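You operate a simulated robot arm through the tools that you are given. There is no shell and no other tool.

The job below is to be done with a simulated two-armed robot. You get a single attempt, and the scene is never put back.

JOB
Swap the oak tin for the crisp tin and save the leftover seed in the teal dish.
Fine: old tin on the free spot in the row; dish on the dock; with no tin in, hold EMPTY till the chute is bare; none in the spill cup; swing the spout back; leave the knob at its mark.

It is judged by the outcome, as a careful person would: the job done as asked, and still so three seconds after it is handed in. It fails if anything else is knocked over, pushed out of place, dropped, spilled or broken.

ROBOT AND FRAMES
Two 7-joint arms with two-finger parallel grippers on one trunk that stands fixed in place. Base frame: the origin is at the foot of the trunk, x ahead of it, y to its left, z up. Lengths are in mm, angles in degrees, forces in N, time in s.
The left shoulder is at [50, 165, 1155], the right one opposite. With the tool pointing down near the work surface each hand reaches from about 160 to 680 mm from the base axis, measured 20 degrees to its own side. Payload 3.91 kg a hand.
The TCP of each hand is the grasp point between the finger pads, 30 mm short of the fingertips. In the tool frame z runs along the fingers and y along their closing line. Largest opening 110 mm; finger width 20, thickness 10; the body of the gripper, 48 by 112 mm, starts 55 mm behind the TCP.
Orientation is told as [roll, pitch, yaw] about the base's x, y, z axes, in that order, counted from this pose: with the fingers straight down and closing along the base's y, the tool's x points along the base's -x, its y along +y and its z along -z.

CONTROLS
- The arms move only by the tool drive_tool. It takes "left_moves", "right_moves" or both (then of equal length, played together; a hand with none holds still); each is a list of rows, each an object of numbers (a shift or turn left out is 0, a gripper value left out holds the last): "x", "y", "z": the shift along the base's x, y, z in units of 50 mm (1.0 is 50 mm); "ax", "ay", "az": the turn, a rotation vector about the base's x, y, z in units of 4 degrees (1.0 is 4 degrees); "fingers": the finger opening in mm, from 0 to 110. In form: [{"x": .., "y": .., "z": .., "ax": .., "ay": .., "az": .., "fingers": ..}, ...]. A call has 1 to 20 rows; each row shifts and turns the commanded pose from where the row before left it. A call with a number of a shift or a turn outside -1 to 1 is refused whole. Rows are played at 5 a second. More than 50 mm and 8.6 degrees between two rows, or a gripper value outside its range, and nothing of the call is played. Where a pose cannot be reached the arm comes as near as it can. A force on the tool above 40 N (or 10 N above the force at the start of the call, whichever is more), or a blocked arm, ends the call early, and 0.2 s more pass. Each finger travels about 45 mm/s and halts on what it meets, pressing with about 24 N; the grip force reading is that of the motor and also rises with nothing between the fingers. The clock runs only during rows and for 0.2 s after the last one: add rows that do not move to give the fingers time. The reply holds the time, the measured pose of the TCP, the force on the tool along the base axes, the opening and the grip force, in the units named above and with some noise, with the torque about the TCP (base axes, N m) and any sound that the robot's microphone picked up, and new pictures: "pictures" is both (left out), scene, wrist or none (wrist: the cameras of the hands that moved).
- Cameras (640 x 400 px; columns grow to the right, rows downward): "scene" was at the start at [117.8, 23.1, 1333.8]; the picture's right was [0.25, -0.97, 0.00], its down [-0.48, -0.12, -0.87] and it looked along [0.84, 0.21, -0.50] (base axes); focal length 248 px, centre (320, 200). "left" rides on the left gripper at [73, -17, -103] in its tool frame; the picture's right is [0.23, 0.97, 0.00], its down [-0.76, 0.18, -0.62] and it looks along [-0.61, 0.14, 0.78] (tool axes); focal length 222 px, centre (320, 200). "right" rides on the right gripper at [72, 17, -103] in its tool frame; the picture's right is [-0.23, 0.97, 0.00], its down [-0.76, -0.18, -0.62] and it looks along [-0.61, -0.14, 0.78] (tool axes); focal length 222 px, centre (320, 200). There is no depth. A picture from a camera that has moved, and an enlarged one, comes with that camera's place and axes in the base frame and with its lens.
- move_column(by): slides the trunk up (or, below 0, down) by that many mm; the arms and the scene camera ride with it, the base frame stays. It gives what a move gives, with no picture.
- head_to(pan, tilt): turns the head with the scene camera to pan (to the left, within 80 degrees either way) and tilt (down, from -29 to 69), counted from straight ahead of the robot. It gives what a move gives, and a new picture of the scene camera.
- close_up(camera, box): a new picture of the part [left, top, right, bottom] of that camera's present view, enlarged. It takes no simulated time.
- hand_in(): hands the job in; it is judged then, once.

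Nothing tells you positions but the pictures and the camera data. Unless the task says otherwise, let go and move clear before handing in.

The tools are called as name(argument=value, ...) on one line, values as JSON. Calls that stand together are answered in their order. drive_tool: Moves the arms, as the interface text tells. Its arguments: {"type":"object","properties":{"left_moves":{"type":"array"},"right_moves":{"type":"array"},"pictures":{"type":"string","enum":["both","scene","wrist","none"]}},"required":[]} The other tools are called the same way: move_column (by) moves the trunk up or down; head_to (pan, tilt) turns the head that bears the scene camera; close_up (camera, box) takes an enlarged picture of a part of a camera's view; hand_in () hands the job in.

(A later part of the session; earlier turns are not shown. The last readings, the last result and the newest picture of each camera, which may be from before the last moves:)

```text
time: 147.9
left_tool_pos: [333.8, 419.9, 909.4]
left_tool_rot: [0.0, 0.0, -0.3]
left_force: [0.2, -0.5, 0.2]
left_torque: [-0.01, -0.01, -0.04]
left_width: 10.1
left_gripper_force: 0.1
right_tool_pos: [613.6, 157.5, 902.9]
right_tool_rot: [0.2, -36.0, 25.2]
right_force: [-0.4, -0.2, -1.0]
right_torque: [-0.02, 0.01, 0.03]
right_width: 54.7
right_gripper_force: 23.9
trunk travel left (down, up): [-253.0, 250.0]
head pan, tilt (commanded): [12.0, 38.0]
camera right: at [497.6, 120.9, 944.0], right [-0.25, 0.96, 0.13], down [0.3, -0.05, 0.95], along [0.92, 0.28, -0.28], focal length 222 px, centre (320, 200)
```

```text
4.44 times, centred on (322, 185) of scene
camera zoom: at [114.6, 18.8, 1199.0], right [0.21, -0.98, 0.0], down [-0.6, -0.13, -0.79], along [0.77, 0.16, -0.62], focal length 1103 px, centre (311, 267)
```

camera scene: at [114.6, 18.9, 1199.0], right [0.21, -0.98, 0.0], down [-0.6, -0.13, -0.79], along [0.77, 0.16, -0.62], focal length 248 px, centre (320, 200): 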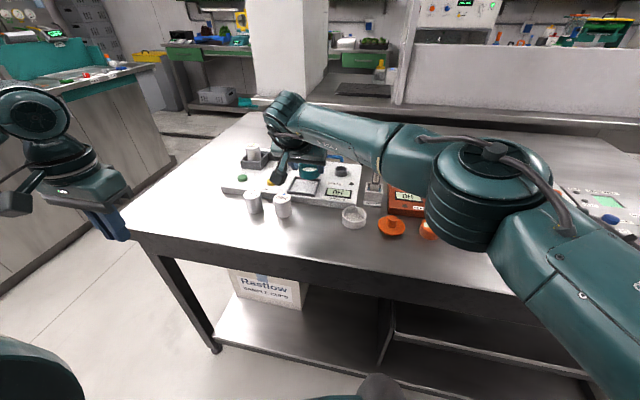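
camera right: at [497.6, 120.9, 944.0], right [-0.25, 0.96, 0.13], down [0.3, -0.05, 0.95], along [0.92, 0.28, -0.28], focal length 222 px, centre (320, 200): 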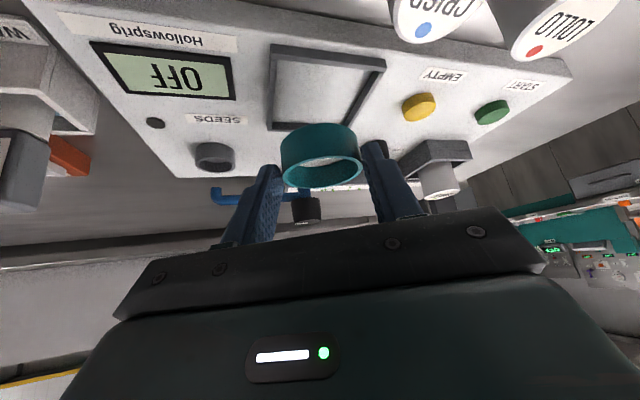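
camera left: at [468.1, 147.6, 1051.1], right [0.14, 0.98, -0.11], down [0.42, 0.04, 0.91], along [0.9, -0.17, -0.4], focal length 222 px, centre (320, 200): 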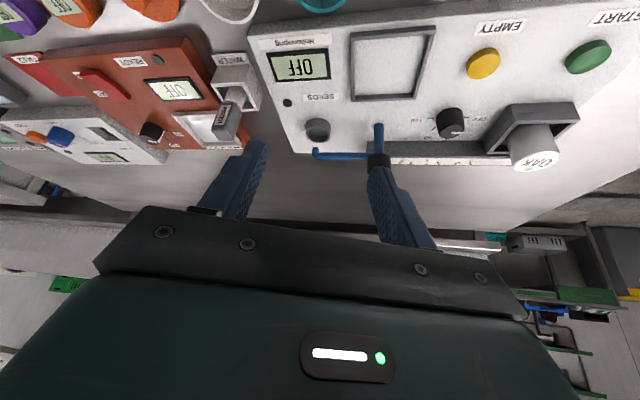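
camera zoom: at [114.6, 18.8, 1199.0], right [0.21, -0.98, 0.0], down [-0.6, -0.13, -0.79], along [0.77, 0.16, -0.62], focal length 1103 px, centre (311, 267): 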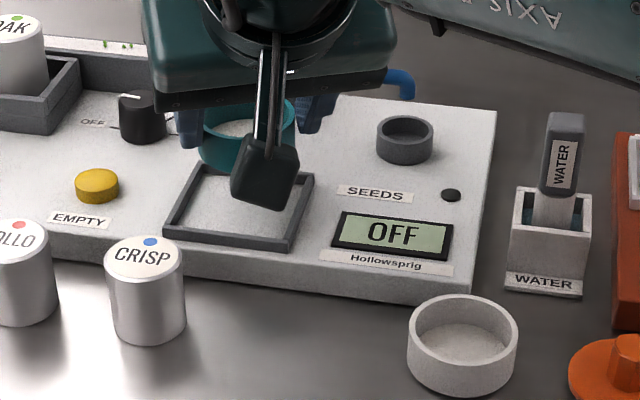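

I'll make the small correction toward the dock centre at about (625, 168) and lower to just above the frame.

drive_tool(right_moves=[{"x": 0.03, "y": 0.13}, {"z": -0.3}, {"z": -0.16}, {}], pictures="wrist")

close_up(camera="right", box=[220, 60, 440, 200])

close_up(camera="scene", box=[270, 150, 366, 210])

```text
time: 148.9
left_tool_pos: [333.8, 419.3, 908.4]
left_tool_rot: [0.0, 0.0, -0.2]
left_force: [0.8, 0.6, 0.0]
left_torque: [0.05, 0.02, 0.01]
left_width: 10.0
left_gripper_force: 0.1
right_tool_pos: [615.1, 163.5, 881.4]
right_tool_rot: [-0.1, -36.0, 25.1]
right_force: [-0.2, -0.2, -0.3]
right_torque: [0.04, 0.01, 0.01]
right_width: 54.6
right_gripper_force: 23.8
trunk travel left (down, up): [-253.0, 250.0]
head pan, tilt (commanded): [12.0, 38.0]
camera right: at [498.3, 128.2, 921.4], right [-0.25, 0.96, 0.13], down [0.3, -0.05, 0.95], along [0.92, 0.28, -0.28], focal length 222 px, centre (320, 200)
```

right: 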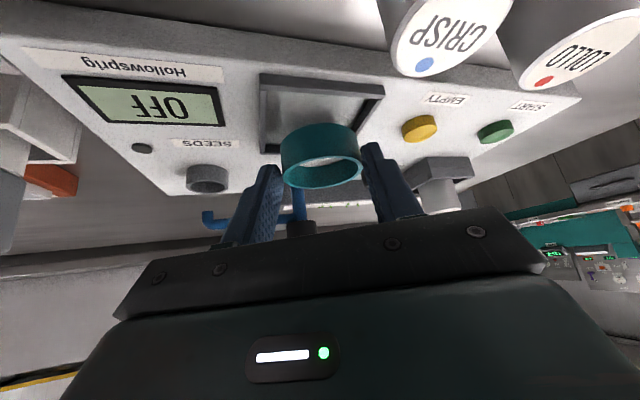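

```text
2.86 times, centred on (330, 130) of right
camera zoom: at [498.3, 128.2, 921.4], right [-0.25, 0.96, 0.13], down [0.3, -0.05, 0.95], along [0.92, 0.28, -0.28], focal length 635 px, centre (291, 400)
```

zoom: 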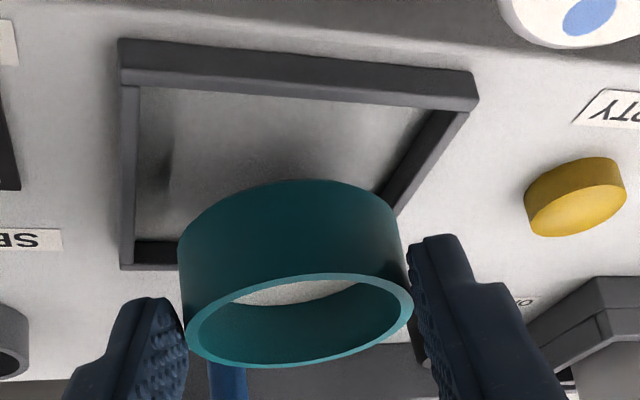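

```text
6.67 times, centred on (318, 180) of scene
camera zoom: at [114.5, 18.8, 1199.0], right [0.21, -0.98, 0.0], down [-0.6, -0.13, -0.79], along [0.77, 0.16, -0.62], focal length 1655 px, centre (333, 333)
```

zoom: 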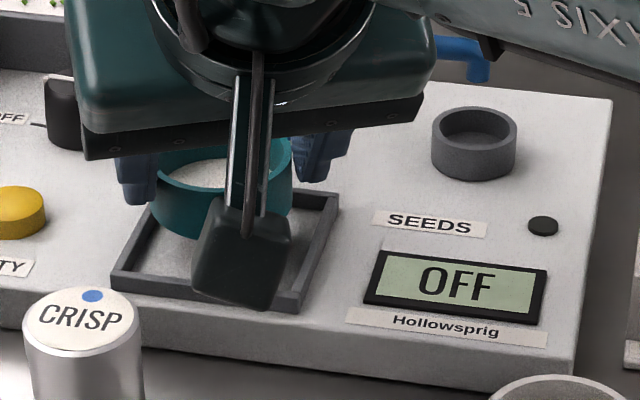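

The alignment looks right within a couple of mm. I'll lower to just above the frame's top edge and look again.

drive_tool(right_moves=[{"z": -0.16}, {}], pictures="wrist")

close_up(camera="right", box=[220, 70, 430, 200])

close_up(camera="scene", box=[276, 155, 356, 205])

close_up(camera="left", box=[0, 0, 640, 400])

```text
time: 149.5
left_tool_pos: [334.4, 420.8, 910.2]
left_tool_rot: [0.0, 0.0, -0.1]
left_force: [0.3, -0.7, 0.8]
left_torque: [0.03, -0.03, -0.03]
left_width: 10.0
left_gripper_force: 0.1
right_tool_pos: [614.8, 163.2, 872.4]
right_tool_rot: [0.1, -36.0, 25.3]
right_force: [0.0, 0.5, 2.4]
right_torque: [0.02, -0.12, 0.04]
right_width: 54.5
right_gripper_force: 24.2
trunk travel left (down, up): [-253.0, 250.0]
head pan, tilt (commanded): [12.0, 38.0]
camera right: at [498.7, 128.3, 913.2], right [-0.25, 0.96, 0.13], down [0.3, -0.06, 0.95], along [0.92, 0.28, -0.27], focal length 222 px, centre (320, 200)
```

right: 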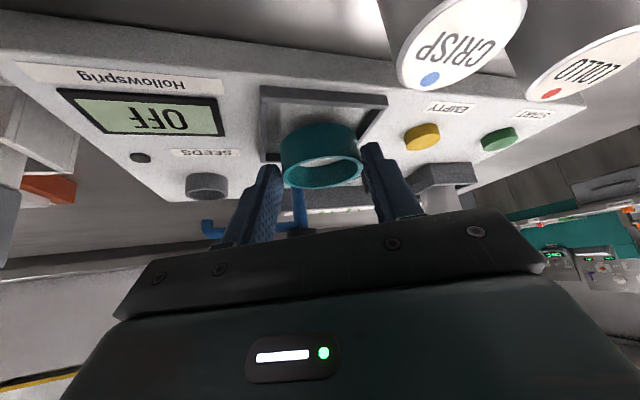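

```text
3.05 times, centred on (325, 135) of right
camera zoom: at [498.7, 128.3, 913.2], right [-0.25, 0.96, 0.13], down [0.3, -0.06, 0.95], along [0.92, 0.28, -0.27], focal length 677 px, centre (305, 398)
```

zoom: 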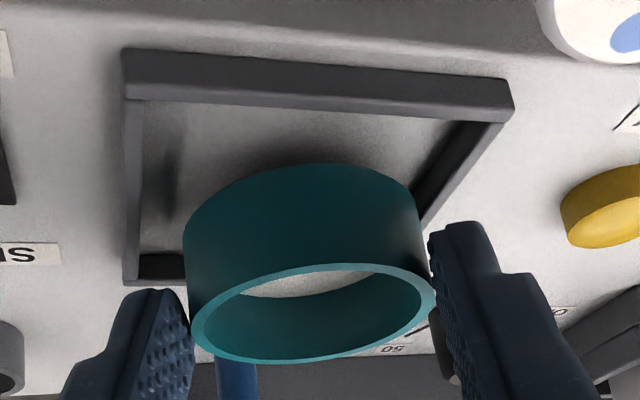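

```text
8.00 times, centred on (316, 180) of scene
camera zoom: at [114.3, 18.7, 1199.1], right [0.21, -0.98, 0.0], down [-0.6, -0.13, -0.79], along [0.77, 0.16, -0.62], focal length 1986 px, centre (352, 360)
```

zoom: 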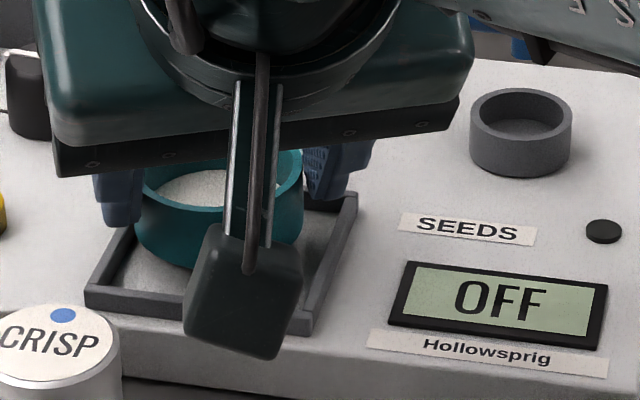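

```text
1.00 times, centred on (320, 200) of left (not enlarged: the box is as wide or as high as the picture)
camera zoom: at [260.8, 403.1, 1014.0], right [-0.22, 0.97, 0.0], down [0.76, 0.18, 0.62], along [0.61, 0.14, -0.78], focal length 222 px, centre (320, 200)
```

zoom: 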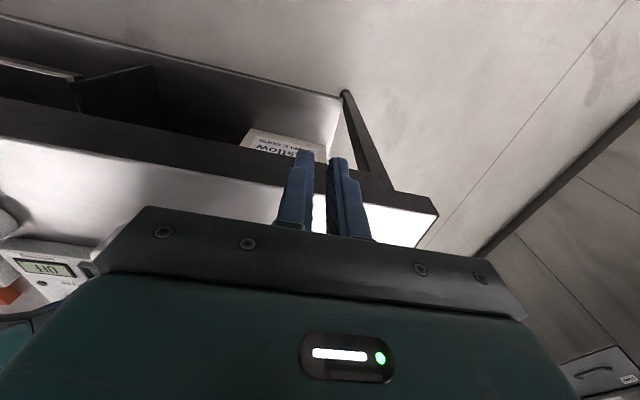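

The force reading shows the back edge of the dish touching the frame's back wall, so it sits about 5 mm too far back. I'll raise a little and shift it toward the robot.

drive_tool(right_moves=[{"z": 0.08}, {"x": -0.11, "y": -0.044}, {}], pictures="wrist")

close_up(camera="right", box=[220, 70, 430, 200])

close_up(camera="scene", box=[276, 155, 356, 205])

```text
time: 150.3
left_tool_pos: [333.1, 419.0, 910.7]
left_tool_rot: [0.0, 0.0, -0.2]
left_force: [-0.2, -0.8, -0.6]
left_torque: [-0.03, 0.0, -0.01]
left_width: 10.0
left_gripper_force: 0.0
right_tool_pos: [609.1, 160.6, 875.8]
right_tool_rot: [0.0, -36.0, 25.2]
right_force: [-0.2, 0.1, -0.3]
right_torque: [0.0, 0.03, 0.06]
right_width: 54.7
right_gripper_force: 24.4
trunk travel left (down, up): [-253.0, 250.0]
head pan, tilt (commanded): [12.0, 38.0]
camera right: at [493.5, 125.5, 916.6], right [-0.25, 0.96, 0.13], down [0.3, -0.05, 0.95], along [0.92, 0.28, -0.28], focal length 222 px, centre (320, 200)
```

right: 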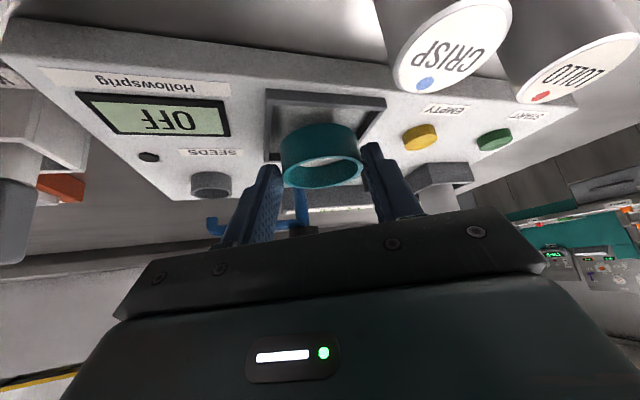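

```text
3.05 times, centred on (325, 135) of right
camera zoom: at [493.5, 125.5, 916.6], right [-0.25, 0.96, 0.13], down [0.3, -0.05, 0.95], along [0.92, 0.28, -0.28], focal length 677 px, centre (305, 398)
```

zoom: 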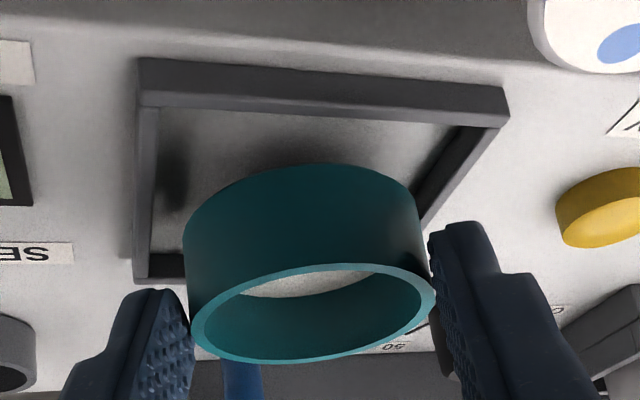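

```text
8.00 times, centred on (316, 180) of scene
camera zoom: at [114.5, 18.8, 1199.0], right [0.21, -0.98, 0.0], down [-0.6, -0.13, -0.79], along [0.77, 0.16, -0.62], focal length 1986 px, centre (352, 360)
```

zoom: 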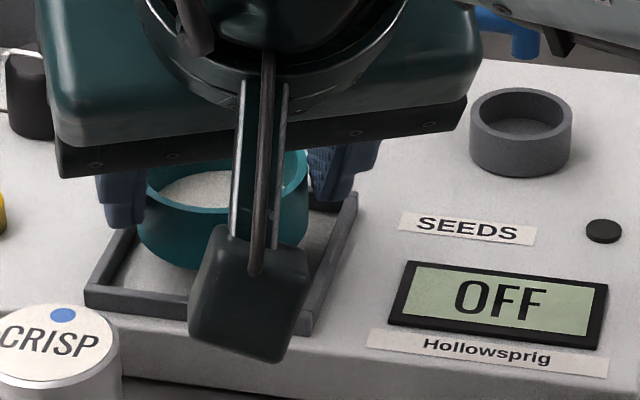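

The dish is now centred sideways in the scene view. I'll lower in small steps and watch the force.

drive_tool(right_moves=[{"z": -0.08}, {"z": -0.04}, {}], pictures="none")

drive_tool(right_moves=[{"z": -0.03}, {}], pictures="none")

```text
time: 151.1
left_tool_pos: [333.2, 420.3, 909.4]
left_tool_rot: [0.0, 0.0, -0.2]
left_force: [0.9, -0.1, 0.9]
left_torque: [-0.02, 0.0, -0.01]
left_width: 10.1
left_gripper_force: 0.1
right_tool_pos: [611.1, 160.5, 869.0]
right_tool_rot: [0.0, -36.1, 25.2]
right_force: [0.4, 0.3, -0.4]
right_torque: [0.0, 0.0, 0.0]
right_width: 54.7
right_gripper_force: 23.8
trunk travel left (down, up): [-253.0, 250.0]
head pan, tilt (commanded): [12.0, 38.0]
```

```text
time: 151.7
left_tool_pos: [333.6, 419.9, 909.1]
left_tool_rot: [0.0, 0.0, -0.2]
left_force: [-0.3, 0.2, 0.9]
left_torque: [0.03, 0.0, 0.01]
left_width: 9.8
left_gripper_force: 0.2
right_tool_pos: [610.8, 159.5, 867.6]
right_tool_rot: [0.0, -36.1, 25.2]
right_force: [0.3, 0.2, 0.1]
right_torque: [-0.01, 0.02, 0.03]
right_width: 54.8
right_gripper_force: 23.6
trunk travel left (down, up): [-253.0, 250.0]
head pan, tilt (commanded): [12.0, 38.0]
```

There's no contact even though the dish is now below the level where it touched before, so it's inside the frame. I'll keep lowering gently.

drive_tool(right_moves=[{"z": -0.03}, {}], pictures="none")

drive_tool(right_moves=[{"z": -0.03}, {}], pictures="wrist")

close_up(camera="right", box=[220, 70, 430, 200])

```text
time: 152.3
left_tool_pos: [333.0, 419.8, 909.4]
left_tool_rot: [-0.1, 0.0, -0.2]
left_force: [-0.2, 0.9, 0.7]
left_torque: [0.0, 0.03, 0.03]
left_width: 10.0
left_gripper_force: 0.1
right_tool_pos: [609.8, 160.5, 866.8]
right_tool_rot: [0.0, -36.0, 25.3]
right_force: [-1.3, 0.2, -0.5]
right_torque: [0.01, 0.02, 0.0]
right_width: 54.6
right_gripper_force: 24.5
trunk travel left (down, up): [-253.0, 250.0]
head pan, tilt (commanded): [12.0, 38.0]
```

```text
time: 152.9
left_tool_pos: [333.5, 419.9, 910.7]
left_tool_rot: [0.0, 0.1, -0.2]
left_force: [-0.1, 0.2, 1.1]
left_torque: [0.0, 0.04, -0.04]
left_width: 9.7
left_gripper_force: 0.0
right_tool_pos: [609.3, 161.1, 864.4]
right_tool_rot: [0.0, -36.1, 25.3]
right_force: [-0.3, 0.2, 0.4]
right_torque: [-0.01, 0.0, -0.02]
right_width: 54.5
right_gripper_force: 24.5
trunk travel left (down, up): [-253.0, 250.0]
head pan, tilt (commanded): [12.0, 38.0]
camera right: at [493.0, 125.4, 906.1], right [-0.25, 0.96, 0.13], down [0.3, -0.05, 0.95], along [0.92, 0.28, -0.28], focal length 222 px, centre (320, 200)
```

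right: 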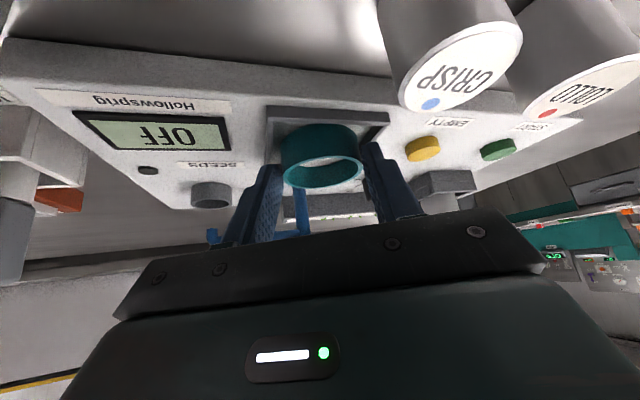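

```text
3.05 times, centred on (325, 135) of right
camera zoom: at [493.0, 125.4, 906.1], right [-0.25, 0.96, 0.13], down [0.3, -0.05, 0.95], along [0.92, 0.28, -0.28], focal length 677 px, centre (305, 398)
```

zoom: 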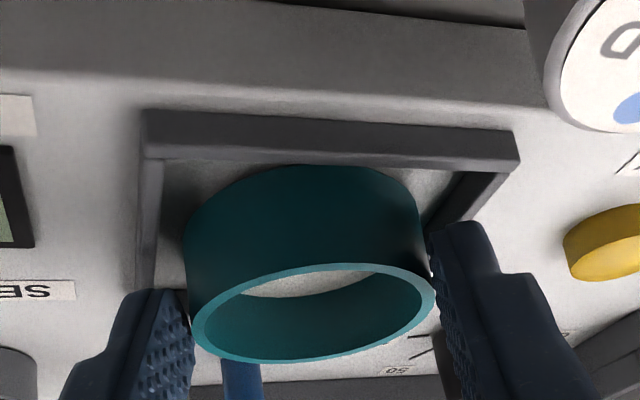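

The dish is inside the frame and close to the floor. I'll continue in 1 mm steps until it touches down.

drive_tool(right_moves=[{"z": -0.02}, {}], pictures="none")

drive_tool(right_moves=[{"z": -0.02}, {}], pictures="none")

drive_tool(right_moves=[{"z": -0.02}, {}], pictures="none")

```text
time: 153.5
left_tool_pos: [333.8, 419.7, 909.9]
left_tool_rot: [0.0, -0.1, -0.2]
left_force: [1.4, -0.7, 0.4]
left_torque: [-0.02, 0.03, 0.03]
left_width: 9.9
left_gripper_force: 0.0
right_tool_pos: [609.0, 160.5, 865.2]
right_tool_rot: [0.0, -36.0, 25.2]
right_force: [0.3, 0.2, 1.2]
right_torque: [-0.01, -0.02, 0.03]
right_width: 54.7
right_gripper_force: 24.7
trunk travel left (down, up): [-253.0, 250.0]
head pan, tilt (commanded): [12.0, 38.0]
```

```text
time: 154.1
left_tool_pos: [333.7, 418.4, 909.9]
left_tool_rot: [-0.1, 0.0, -0.3]
left_force: [0.2, -0.1, 0.5]
left_torque: [0.02, 0.01, -0.01]
left_width: 9.9
left_gripper_force: 0.0
right_tool_pos: [609.4, 160.3, 863.3]
right_tool_rot: [0.0, -36.1, 25.2]
right_force: [-1.0, 0.7, 2.6]
right_torque: [-0.02, -0.06, 0.04]
right_width: 54.8
right_gripper_force: 24.2
trunk travel left (down, up): [-253.0, 250.0]
head pan, tilt (commanded): [12.0, 38.0]
```

```text
time: 154.7
left_tool_pos: [333.1, 419.5, 910.0]
left_tool_rot: [0.0, -0.1, -0.2]
left_force: [-0.4, 0.4, 0.1]
left_torque: [0.02, -0.01, -0.01]
left_width: 9.9
left_gripper_force: 0.0
right_tool_pos: [608.1, 160.6, 863.8]
right_tool_rot: [0.0, -36.2, 25.1]
right_force: [1.3, 0.3, 8.6]
right_torque: [0.04, -0.19, -0.03]
right_width: 54.6
right_gripper_force: 24.2
trunk travel left (down, up): [-253.0, 250.0]
head pan, tilt (commanded): [12.0, 38.0]
```

It has touched the floor of the dock. I'll ease the pressure and open the fingers.

drive_tool(right_moves=[{"z": 0.03}, {"fingers": 58}, {"fingers": 66}, {"fingers": 66}, {}], pictures="wrist")

close_up(camera="right", box=[220, 70, 430, 200])

close_up(camera="scene", box=[276, 155, 356, 205])

```text
time: 155.9
left_tool_pos: [334.0, 419.3, 909.5]
left_tool_rot: [0.1, 0.0, -0.1]
left_force: [-0.6, 1.2, 0.0]
left_torque: [0.0, 0.02, 0.0]
left_width: 10.0
left_gripper_force: 0.0
right_tool_pos: [608.9, 160.3, 865.4]
right_tool_rot: [0.0, -36.0, 25.1]
right_force: [-0.7, 0.1, -0.3]
right_torque: [0.03, 0.01, 0.03]
right_width: 65.9
right_gripper_force: 0.1
trunk travel left (down, up): [-253.0, 250.0]
head pan, tilt (commanded): [12.0, 38.0]
camera right: at [492.5, 125.4, 905.4], right [-0.25, 0.96, 0.13], down [0.3, -0.05, 0.95], along [0.92, 0.28, -0.28], focal length 222 px, centre (320, 200)
```

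right: 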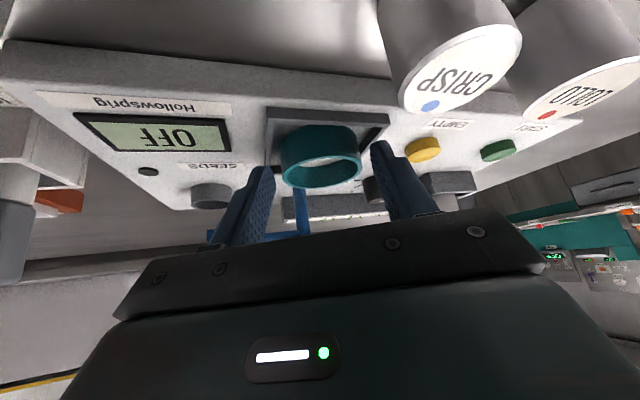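

```text
3.05 times, centred on (325, 135) of right
camera zoom: at [492.5, 125.4, 905.4], right [-0.25, 0.96, 0.13], down [0.3, -0.05, 0.95], along [0.92, 0.28, -0.28], focal length 677 px, centre (305, 398)
```

zoom: 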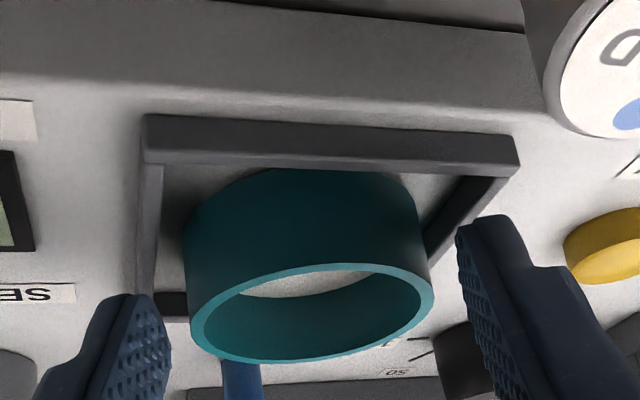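

```text
8.00 times, centred on (316, 180) of scene
camera zoom: at [114.5, 18.8, 1199.0], right [0.21, -0.98, 0.0], down [-0.6, -0.13, -0.79], along [0.77, 0.16, -0.62], focal length 1986 px, centre (352, 360)
```

zoom: 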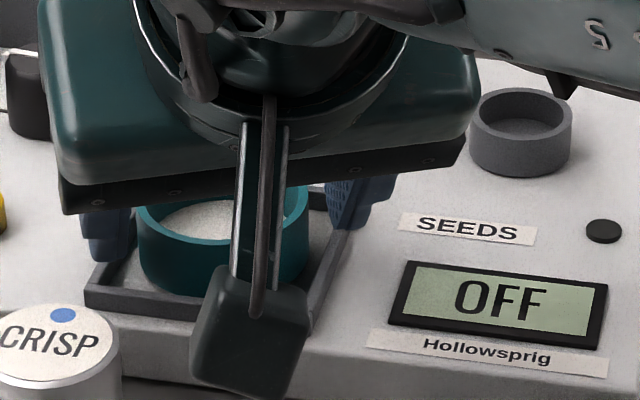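

The dish is released inside the dock. I'll raise the right hand straight up and check the dish.

drive_tool(right_moves=[{"z": 0.4}, {"z": 0.8}, {"z": 0.8, "x": -0.4}, {"x": -0.8, "z": 0.3}, {"x": -0.6, "y": -0.5}, {}], pictures="both")

close_up(camera="scene", box=[260, 140, 388, 220])

close_up(camera="right", box=[200, 0, 480, 175])

```text
time: 157.3
left_tool_pos: [333.6, 419.2, 910.5]
left_tool_rot: [0.0, 0.0, -0.2]
left_force: [-0.4, 0.6, 0.0]
left_torque: [0.0, -0.01, 0.03]
left_width: 9.7
left_gripper_force: 0.0
right_tool_pos: [519.3, 135.8, 978.4]
right_tool_rot: [0.0, -36.0, 25.2]
right_force: [0.3, 0.0, 0.5]
right_torque: [0.04, -0.04, 0.04]
right_width: 65.7
right_gripper_force: 0.0
trunk travel left (down, up): [-253.0, 250.0]
head pan, tilt (commanded): [12.0, 38.0]
camera scene: at [114.5, 18.6, 1199.0], right [0.21, -0.98, 0.0], down [-0.6, -0.13, -0.79], along [0.77, 0.16, -0.62], focal length 248 px, centre (320, 200)
camera right: at [403.3, 100.1, 1019.9], right [-0.25, 0.96, 0.13], down [0.3, -0.06, 0.95], along [0.92, 0.28, -0.28], focal length 222 px, centre (320, 200)
```

scene: 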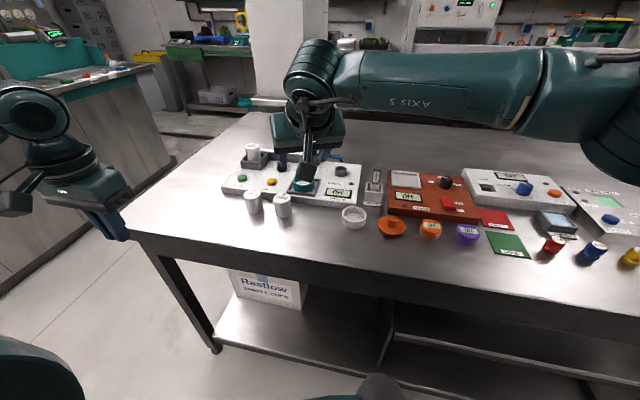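
right: 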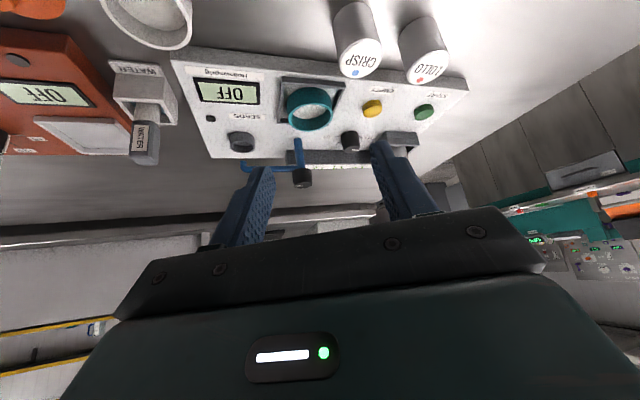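

```text
5.00 times, centred on (324, 180) of scene
camera zoom: at [114.5, 18.6, 1199.0], right [0.21, -0.98, 0.0], down [-0.6, -0.13, -0.79], along [0.77, 0.16, -0.62], focal length 1241 px, centre (300, 300)
```

zoom: 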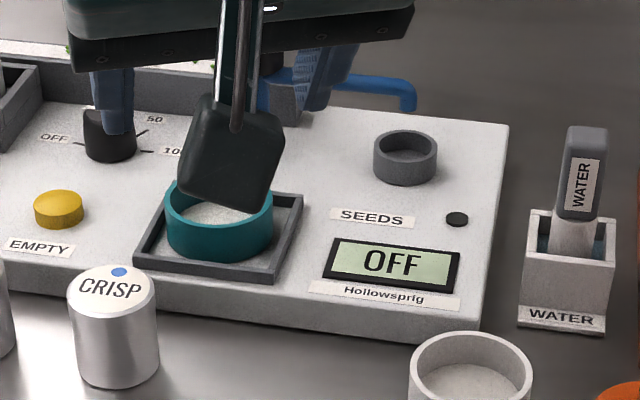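

```text
2.29 times, centred on (340, 88) of right
camera zoom: at [403.3, 100.1, 1019.9], right [-0.25, 0.96, 0.13], down [0.3, -0.06, 0.95], along [0.92, 0.28, -0.28], focal length 508 px, centre (274, 457)
```

zoom: 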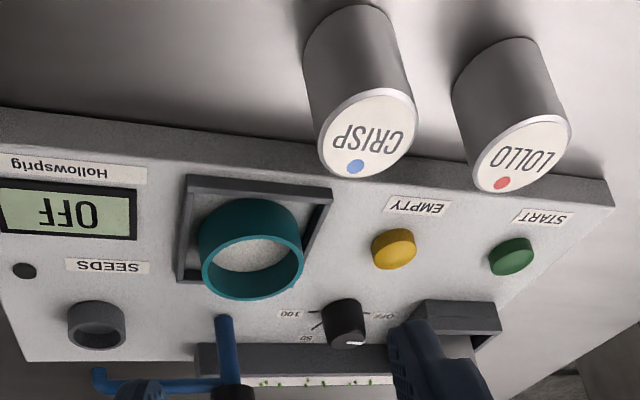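

The dish sits squarely in the dock. Next is the spout. I'll move the right hand nearer, above the display, to measure the spout arm's position and height.

drive_tool(right_moves=[{"x": 0.6, "y": -0.5}, {"x": 0.6, "y": -0.4, "z": -0.2}, {"fingers": 40, "z": -0.2}, {}], pictures="both")

close_up(camera="right", box=[200, 100, 420, 240])

close_up(camera="scene", box=[280, 135, 376, 195])

```text
time: 158.3
left_tool_pos: [334.4, 420.1, 910.3]
left_tool_rot: [0.0, 0.1, -0.2]
left_force: [0.6, 0.6, 0.8]
left_torque: [-0.02, 0.01, -0.02]
left_width: 10.0
left_gripper_force: 0.1
right_tool_pos: [577.4, 89.9, 956.7]
right_tool_rot: [0.1, -36.0, 25.3]
right_force: [-0.3, 0.0, -0.4]
right_torque: [0.03, -0.01, -0.01]
right_width: 40.0
right_gripper_force: 0.0
trunk travel left (down, up): [-253.0, 250.0]
head pan, tilt (commanded): [12.0, 38.0]
camera scene: at [114.5, 18.8, 1199.0], right [0.21, -0.98, 0.0], down [-0.6, -0.13, -0.79], along [0.77, 0.16, -0.62], focal length 248 px, centre (320, 200)
camera right: at [461.5, 54.9, 998.8], right [-0.25, 0.96, 0.13], down [0.3, -0.06, 0.95], along [0.92, 0.28, -0.28], focal length 222 px, centre (320, 200)
```

scene: 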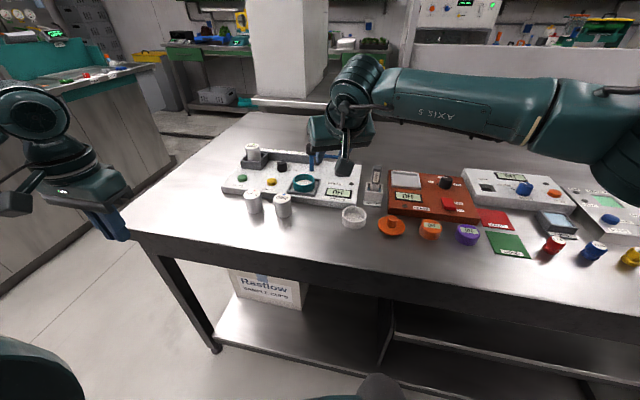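
right: 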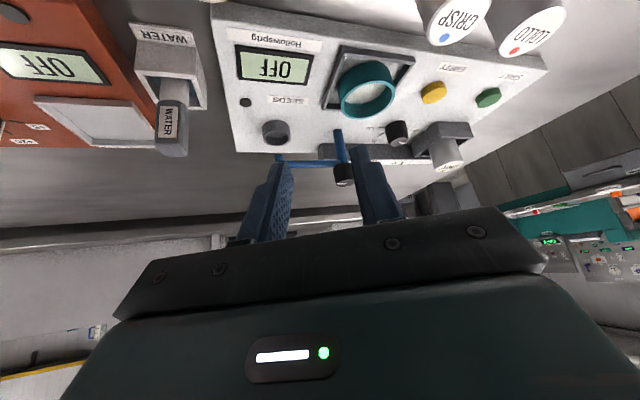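

```text
2.86 times, centred on (310, 170) of right
camera zoom: at [461.5, 54.9, 998.8], right [-0.25, 0.96, 0.13], down [0.3, -0.06, 0.95], along [0.92, 0.28, -0.28], focal length 635 px, centre (349, 286)
```

zoom: 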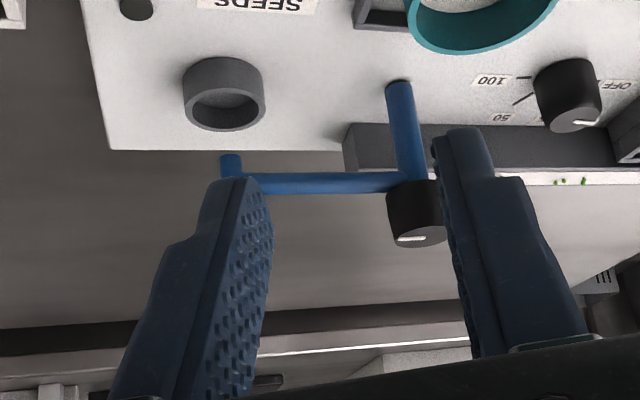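

```text
6.67 times, centred on (328, 165) of scene
camera zoom: at [114.5, 18.8, 1199.0], right [0.21, -0.98, 0.0], down [-0.6, -0.13, -0.79], along [0.77, 0.16, -0.62], focal length 1655 px, centre (267, 433)
```

zoom: 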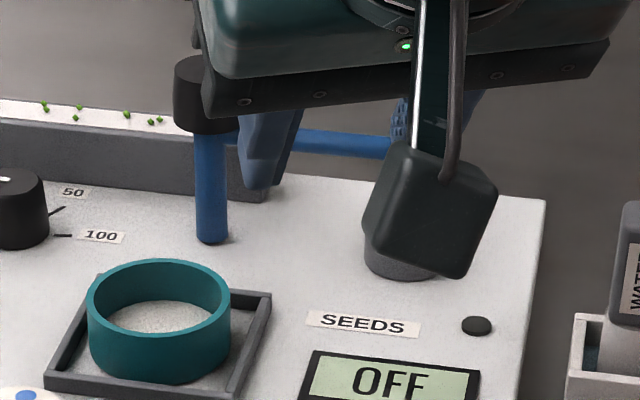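

The spout arm is a tube about 10 mm thick at x≈709, z≈877, running from the post at y≈167 to an outlet at y≈84. I'll roll the right gripper 90° so its fingers close vertically. That way it can pinch the tube and let it pivot as I swing it. I'll do the roll up high, clear of everything.

drive_tool(right_moves=[{"x": -0.5, "y": -0.3, "z": 0.7}, {"x": -0.5, "y": -0.3, "z": 0.6}, {"ax": 0.532, "ay": 0.25, "az": -0.809}, {"ax": 0.532, "ay": 0.25, "az": -0.809}, {"ax": 0.532, "ay": 0.25, "az": -0.809}, {"ax": 0.532, "ay": 0.25, "az": -0.809}, {"ax": 0.532, "ay": 0.25, "az": -0.809}, {"ax": 0.532, "ay": 0.25, "az": -0.809}, {"ax": 0.532, "ay": 0.25, "az": -0.809}, {"ax": 0.532, "ay": 0.25, "az": -0.809}, {"ax": 0.532, "ay": 0.25, "az": -0.809}, {"ax": 0.532, "ay": 0.25, "az": -0.809}, {"ax": 0.532, "ay": 0.25, "az": -0.809}, {}], pictures="scene")

```text
time: 161.3
left_tool_pos: [333.1, 420.4, 910.1]
left_tool_rot: [0.1, -0.1, -0.2]
left_force: [0.8, 0.4, 0.2]
left_torque: [0.0, 0.01, 0.01]
left_width: 10.0
left_gripper_force: 0.1
right_tool_pos: [528.8, 61.1, 1021.8]
right_tool_rot: [26.9, -25.1, -25.0]
right_force: [0.3, -0.3, 0.4]
right_torque: [0.02, -0.04, 0.01]
right_width: 39.9
right_gripper_force: 0.0
trunk travel left (down, up): [-253.0, 250.0]
head pan, tilt (commanded): [12.0, 38.0]
camera scene: at [114.5, 18.8, 1199.0], right [0.21, -0.98, 0.0], down [-0.6, -0.13, -0.79], along [0.77, 0.16, -0.62], focal length 248 px, centre (320, 200)
```

scene: 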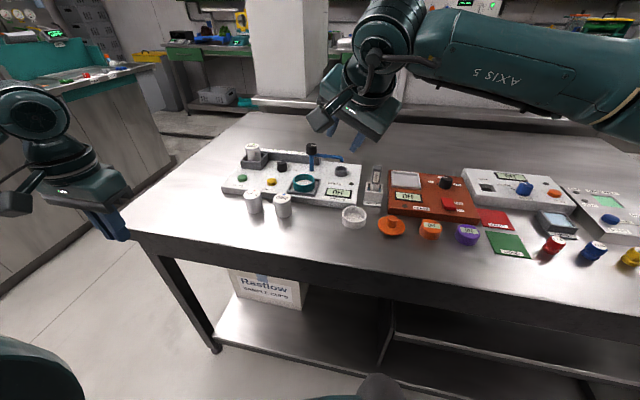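

The roll is half done and clear of everything. I'll continue it.

drive_tool(right_moves=[{"ax": 0.532, "ay": 0.25, "az": -0.809}, {"ax": 0.532, "ay": 0.25, "az": -0.809}, {"ax": 0.532, "ay": 0.25, "az": -0.809}, {"ax": 0.532, "ay": 0.25, "az": -0.809}, {"ax": 0.532, "ay": 0.25, "az": -0.809}, {"ax": 0.532, "ay": 0.25, "az": -0.809}, {"ax": 0.532, "ay": 0.25, "az": -0.809}, {"ax": 0.532, "ay": 0.25, "az": -0.809}, {"ax": 0.532, "ay": 0.25, "az": -0.809}, {"ax": 0.532, "ay": 0.25, "az": -0.809}, {"ax": 0.532, "ay": 0.25, "az": -0.809}, {"ax": 0.266, "ay": 0.125, "az": -0.405}, {}], pictures="scene")

drive_tool(right_moves=[{"ax": 0.426, "ay": -0.905}, {"ax": 0.426, "ay": -0.905}, {"ax": 0.426, "ay": -0.905}, {"ax": 0.426, "ay": -0.905}, {"ax": 0.426, "ay": -0.905}, {"ax": 0.426, "ay": -0.905}, {"ax": 0.213, "ay": -0.452}, {"az": -0.85}, {"az": -0.85}, {"az": -0.85}, {}], pictures="both")

```text
time: 164.1
left_tool_pos: [333.9, 420.5, 910.0]
left_tool_rot: [0.0, 0.0, -0.3]
left_force: [0.3, 0.1, -0.5]
left_torque: [0.03, -0.01, 0.01]
left_width: 10.0
left_gripper_force: 0.0
right_tool_pos: [528.2, 60.9, 1023.2]
right_tool_rot: [36.0, 0.2, -65.0]
right_force: [0.6, -0.1, -0.9]
right_torque: [-0.02, -0.02, 0.01]
right_width: 40.1
right_gripper_force: 0.1
trunk travel left (down, up): [-253.0, 250.0]
head pan, tilt (commanded): [12.0, 38.0]
camera scene: at [114.5, 18.8, 1199.0], right [0.21, -0.98, 0.0], down [-0.6, -0.13, -0.79], along [0.77, 0.16, -0.62], focal length 248 px, centre (320, 200)
```

scene: 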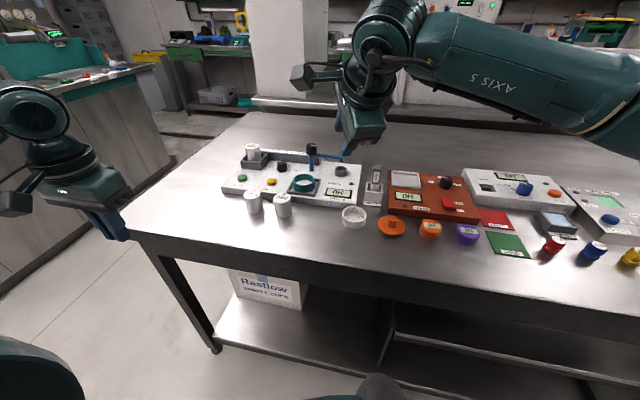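

```text
time: 166.5
left_tool_pos: [334.3, 419.4, 911.2]
left_tool_rot: [0.0, -0.1, -0.2]
left_force: [0.3, -0.6, -0.4]
left_torque: [0.02, -0.01, 0.01]
left_width: 10.1
left_gripper_force: 0.1
right_tool_pos: [529.1, 60.5, 1023.6]
right_tool_rot: [62.0, 0.1, -75.1]
right_force: [-0.7, 0.6, -0.1]
right_torque: [-0.01, -0.01, 0.02]
right_width: 40.0
right_gripper_force: 0.0
trunk travel left (down, up): [-253.0, 250.0]
head pan, tilt (commanded): [12.0, 38.0]
camera scene: at [114.5, 18.8, 1199.0], right [0.21, -0.98, 0.0], down [-0.6, -0.13, -0.79], along [0.77, 0.16, -0.62], focal length 248 px, centre (320, 200)
camera right: at [428.7, 109.4, 1087.2], right [0.5, -0.1, 0.86], down [-0.42, -0.9, 0.13], along [0.76, -0.43, -0.49], focal length 222 px, centre (320, 200)
```

scene: 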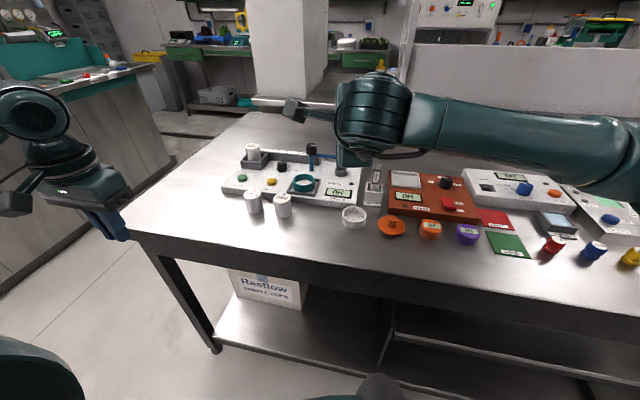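
right: 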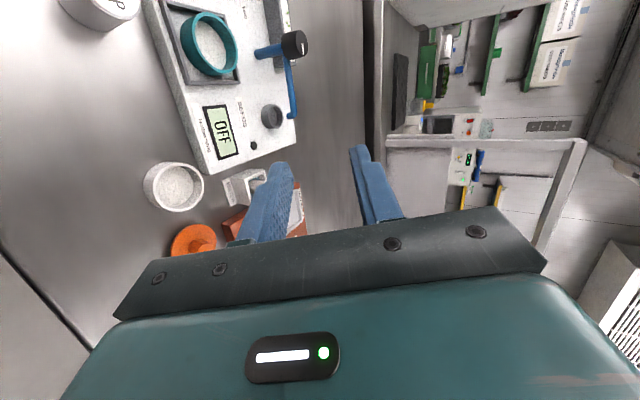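

The gripper is rolled and tilted as planned. I'll bring it to a point just short of the spout tube, in line with it.

drive_tool(right_moves=[{"x": 0.56, "y": 0.193, "z": -0.545, "fingers": 32}, {"x": 0.56, "y": 0.193, "z": -0.545}, {"x": 0.56, "y": 0.193, "z": -0.545}, {"x": 0.56, "y": 0.193, "z": -0.545}, {}], pictures="both")

close_up(camera="scene", box=[280, 135, 376, 195])

close_up(camera="right", box=[180, 40, 420, 190])

```text
time: 167.7
left_tool_pos: [333.0, 420.5, 910.2]
left_tool_rot: [0.1, 0.1, -0.2]
left_force: [-0.3, -0.2, 0.1]
left_torque: [-0.01, -0.02, -0.01]
left_width: 9.9
left_gripper_force: 0.1
right_tool_pos: [640.9, 98.2, 913.3]
right_tool_rot: [62.1, 0.0, -75.2]
right_force: [0.9, -0.2, 0.1]
right_torque: [0.01, -0.02, 0.0]
right_width: 32.1
right_gripper_force: 0.0
trunk travel left (down, up): [-253.0, 250.0]
head pan, tilt (commanded): [12.0, 38.0]
camera scene: at [114.6, 18.8, 1199.0], right [0.21, -0.98, 0.0], down [-0.6, -0.13, -0.79], along [0.77, 0.16, -0.62], focal length 248 px, centre (320, 200)
camera right: at [540.9, 146.5, 976.6], right [0.5, -0.1, 0.86], down [-0.42, -0.9, 0.13], along [0.76, -0.42, -0.49], focal length 222 px, centre (320, 200)
```

scene: 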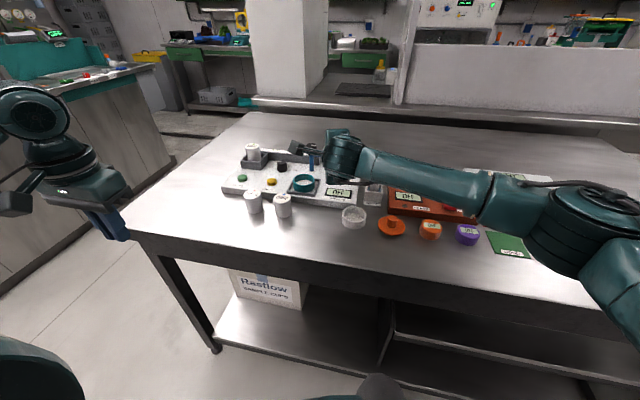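
right: 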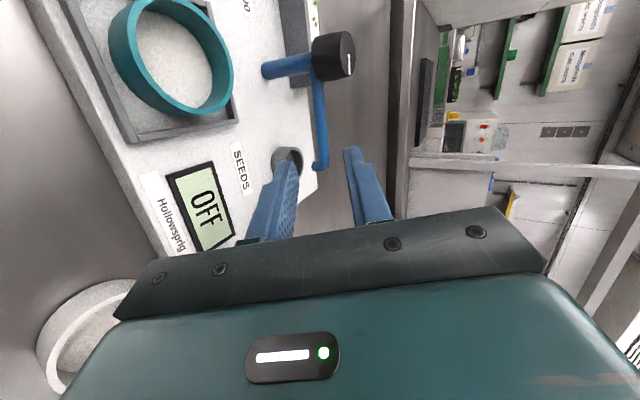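

```text
6.67 times, centred on (328, 165) of scene
camera zoom: at [114.6, 18.8, 1199.0], right [0.21, -0.98, 0.0], down [-0.6, -0.13, -0.79], along [0.77, 0.16, -0.62], focal length 1655 px, centre (267, 433)
```

zoom: 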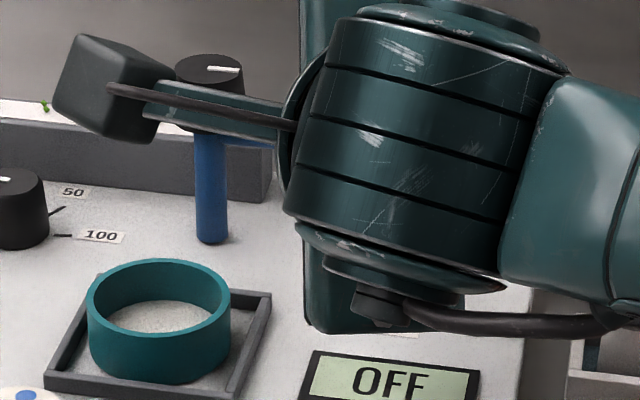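

```text
2.67 times, centred on (300, 115) of right
camera zoom: at [540.9, 146.5, 976.6], right [0.5, -0.1, 0.86], down [-0.42, -0.9, 0.13], along [0.76, -0.42, -0.49], focal length 592 px, centre (373, 427)
```

zoom: 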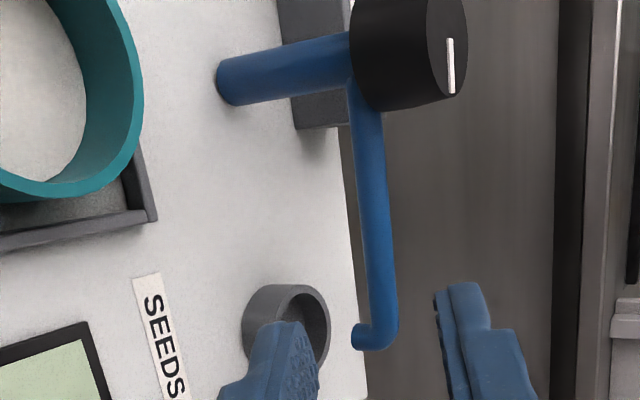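

The tube lines up midway between the two fingers in the wrist view. I'll advance along the tool axis most of the way and check.

drive_tool(right_moves=[{"x": 0.34, "y": 0.091, "z": -0.188}, {"x": 0.34, "y": 0.091, "z": -0.188}, {"x": 0.34, "y": 0.091, "z": -0.188}, {}], pictures="wrist")

close_up(camera="right", box=[220, 60, 420, 185])

```text
time: 168.7
left_tool_pos: [334.0, 420.7, 910.0]
left_tool_rot: [0.0, -0.1, -0.2]
left_force: [-0.1, 0.2, 0.4]
left_torque: [0.0, 0.03, -0.02]
left_width: 10.1
left_gripper_force: 0.1
right_tool_pos: [691.1, 111.8, 884.8]
right_tool_rot: [62.1, -0.1, -75.1]
right_force: [-0.2, -0.8, 0.4]
right_torque: [-0.01, 0.02, 0.02]
right_width: 32.1
right_gripper_force: 0.0
trunk travel left (down, up): [-253.0, 250.0]
head pan, tilt (commanded): [12.0, 38.0]
camera right: at [592.0, 160.7, 949.0], right [0.5, -0.1, 0.86], down [-0.42, -0.9, 0.14], along [0.76, -0.42, -0.49], focal length 222 px, centre (320, 200)
```

right: 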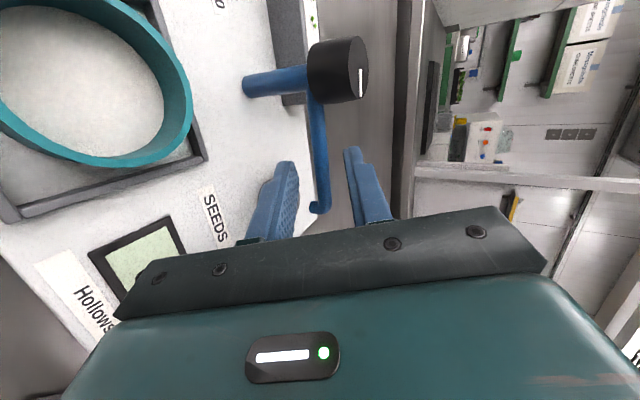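

```text
3.20 times, centred on (320, 122) of right
camera zoom: at [592.0, 160.7, 949.0], right [0.5, -0.1, 0.86], down [-0.42, -0.9, 0.14], along [0.76, -0.42, -0.49], focal length 711 px, centre (320, 448)
```

zoom: 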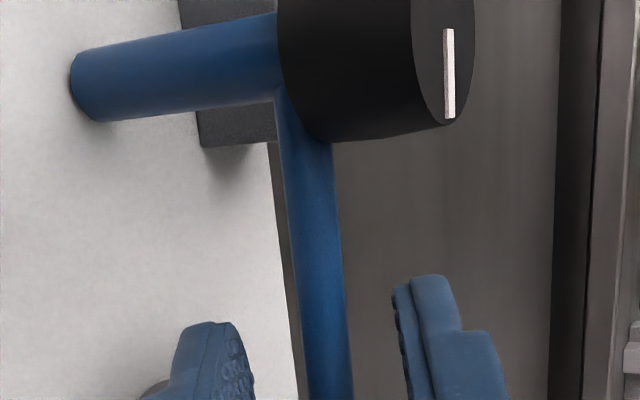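

The tube is centred between the fingers. I'll advance the last 19 mm and close on it.

drive_tool(right_moves=[{"x": 0.16, "y": 0.043, "z": -0.089}, {"x": 0.16, "y": 0.043, "z": -0.089}, {}], pictures="none")

drive_tool(right_moves=[{"fingers": 22}, {"fingers": 16}, {"fingers": 12}, {"fingers": 9}, {"fingers": 7}, {}], pictures="both")

close_up(camera="right", box=[220, 60, 420, 185])

```text
time: 169.5
left_tool_pos: [334.3, 420.0, 910.4]
left_tool_rot: [0.0, 0.0, -0.2]
left_force: [-0.5, 0.0, -0.5]
left_torque: [0.01, 0.0, 0.03]
left_width: 9.9
left_gripper_force: 0.1
right_tool_pos: [707.8, 117.1, 877.3]
right_tool_rot: [62.0, 0.1, -75.2]
right_force: [0.5, 0.4, -0.5]
right_torque: [0.01, -0.01, 0.0]
right_width: 32.0
right_gripper_force: 0.1
trunk travel left (down, up): [-253.0, 250.0]
head pan, tilt (commanded): [12.0, 38.0]
```

```text
time: 170.9
left_tool_pos: [333.9, 418.8, 909.7]
left_tool_rot: [-0.1, 0.0, -0.2]
left_force: [0.6, -0.5, -1.3]
left_torque: [0.03, 0.02, -0.04]
left_width: 10.4
left_gripper_force: 0.0
right_tool_pos: [708.6, 116.9, 877.4]
right_tool_rot: [62.0, 0.2, -75.1]
right_force: [1.6, 1.6, 0.4]
right_torque: [1.17, -0.06, -0.06]
right_width: 11.9
right_gripper_force: 45.2
trunk travel left (down, up): [-253.0, 250.0]
head pan, tilt (commanded): [12.0, 38.0]
camera scene: at [114.6, 18.7, 1199.0], right [0.21, -0.98, 0.0], down [-0.6, -0.13, -0.79], along [0.77, 0.16, -0.62], focal length 248 px, centre (320, 200)
camera right: at [608.2, 165.3, 941.0], right [0.5, -0.11, 0.86], down [-0.42, -0.9, 0.13], along [0.76, -0.42, -0.49], focal length 222 px, centre (320, 200)
```

scene: 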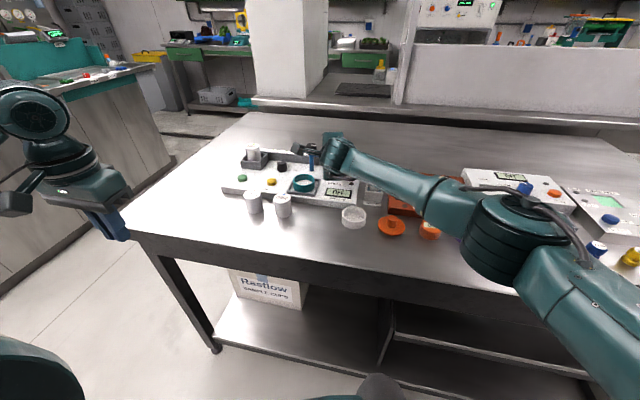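
right: 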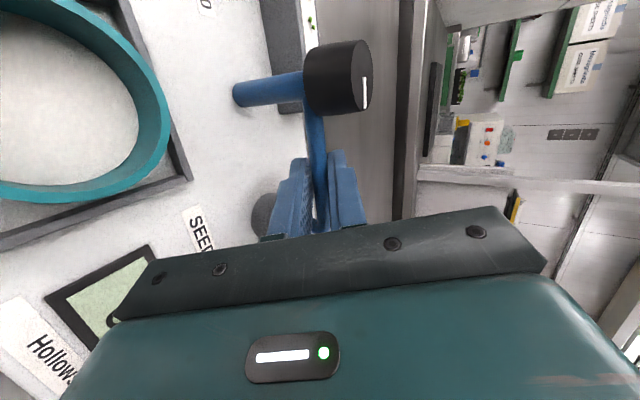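

```text
3.20 times, centred on (320, 122) of right
camera zoom: at [608.2, 165.3, 941.0], right [0.5, -0.11, 0.86], down [-0.42, -0.9, 0.13], along [0.76, -0.42, -0.49], focal length 711 px, centre (320, 448)
```

zoom: 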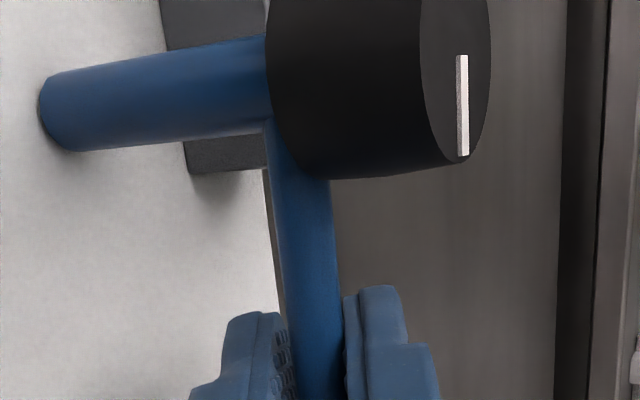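

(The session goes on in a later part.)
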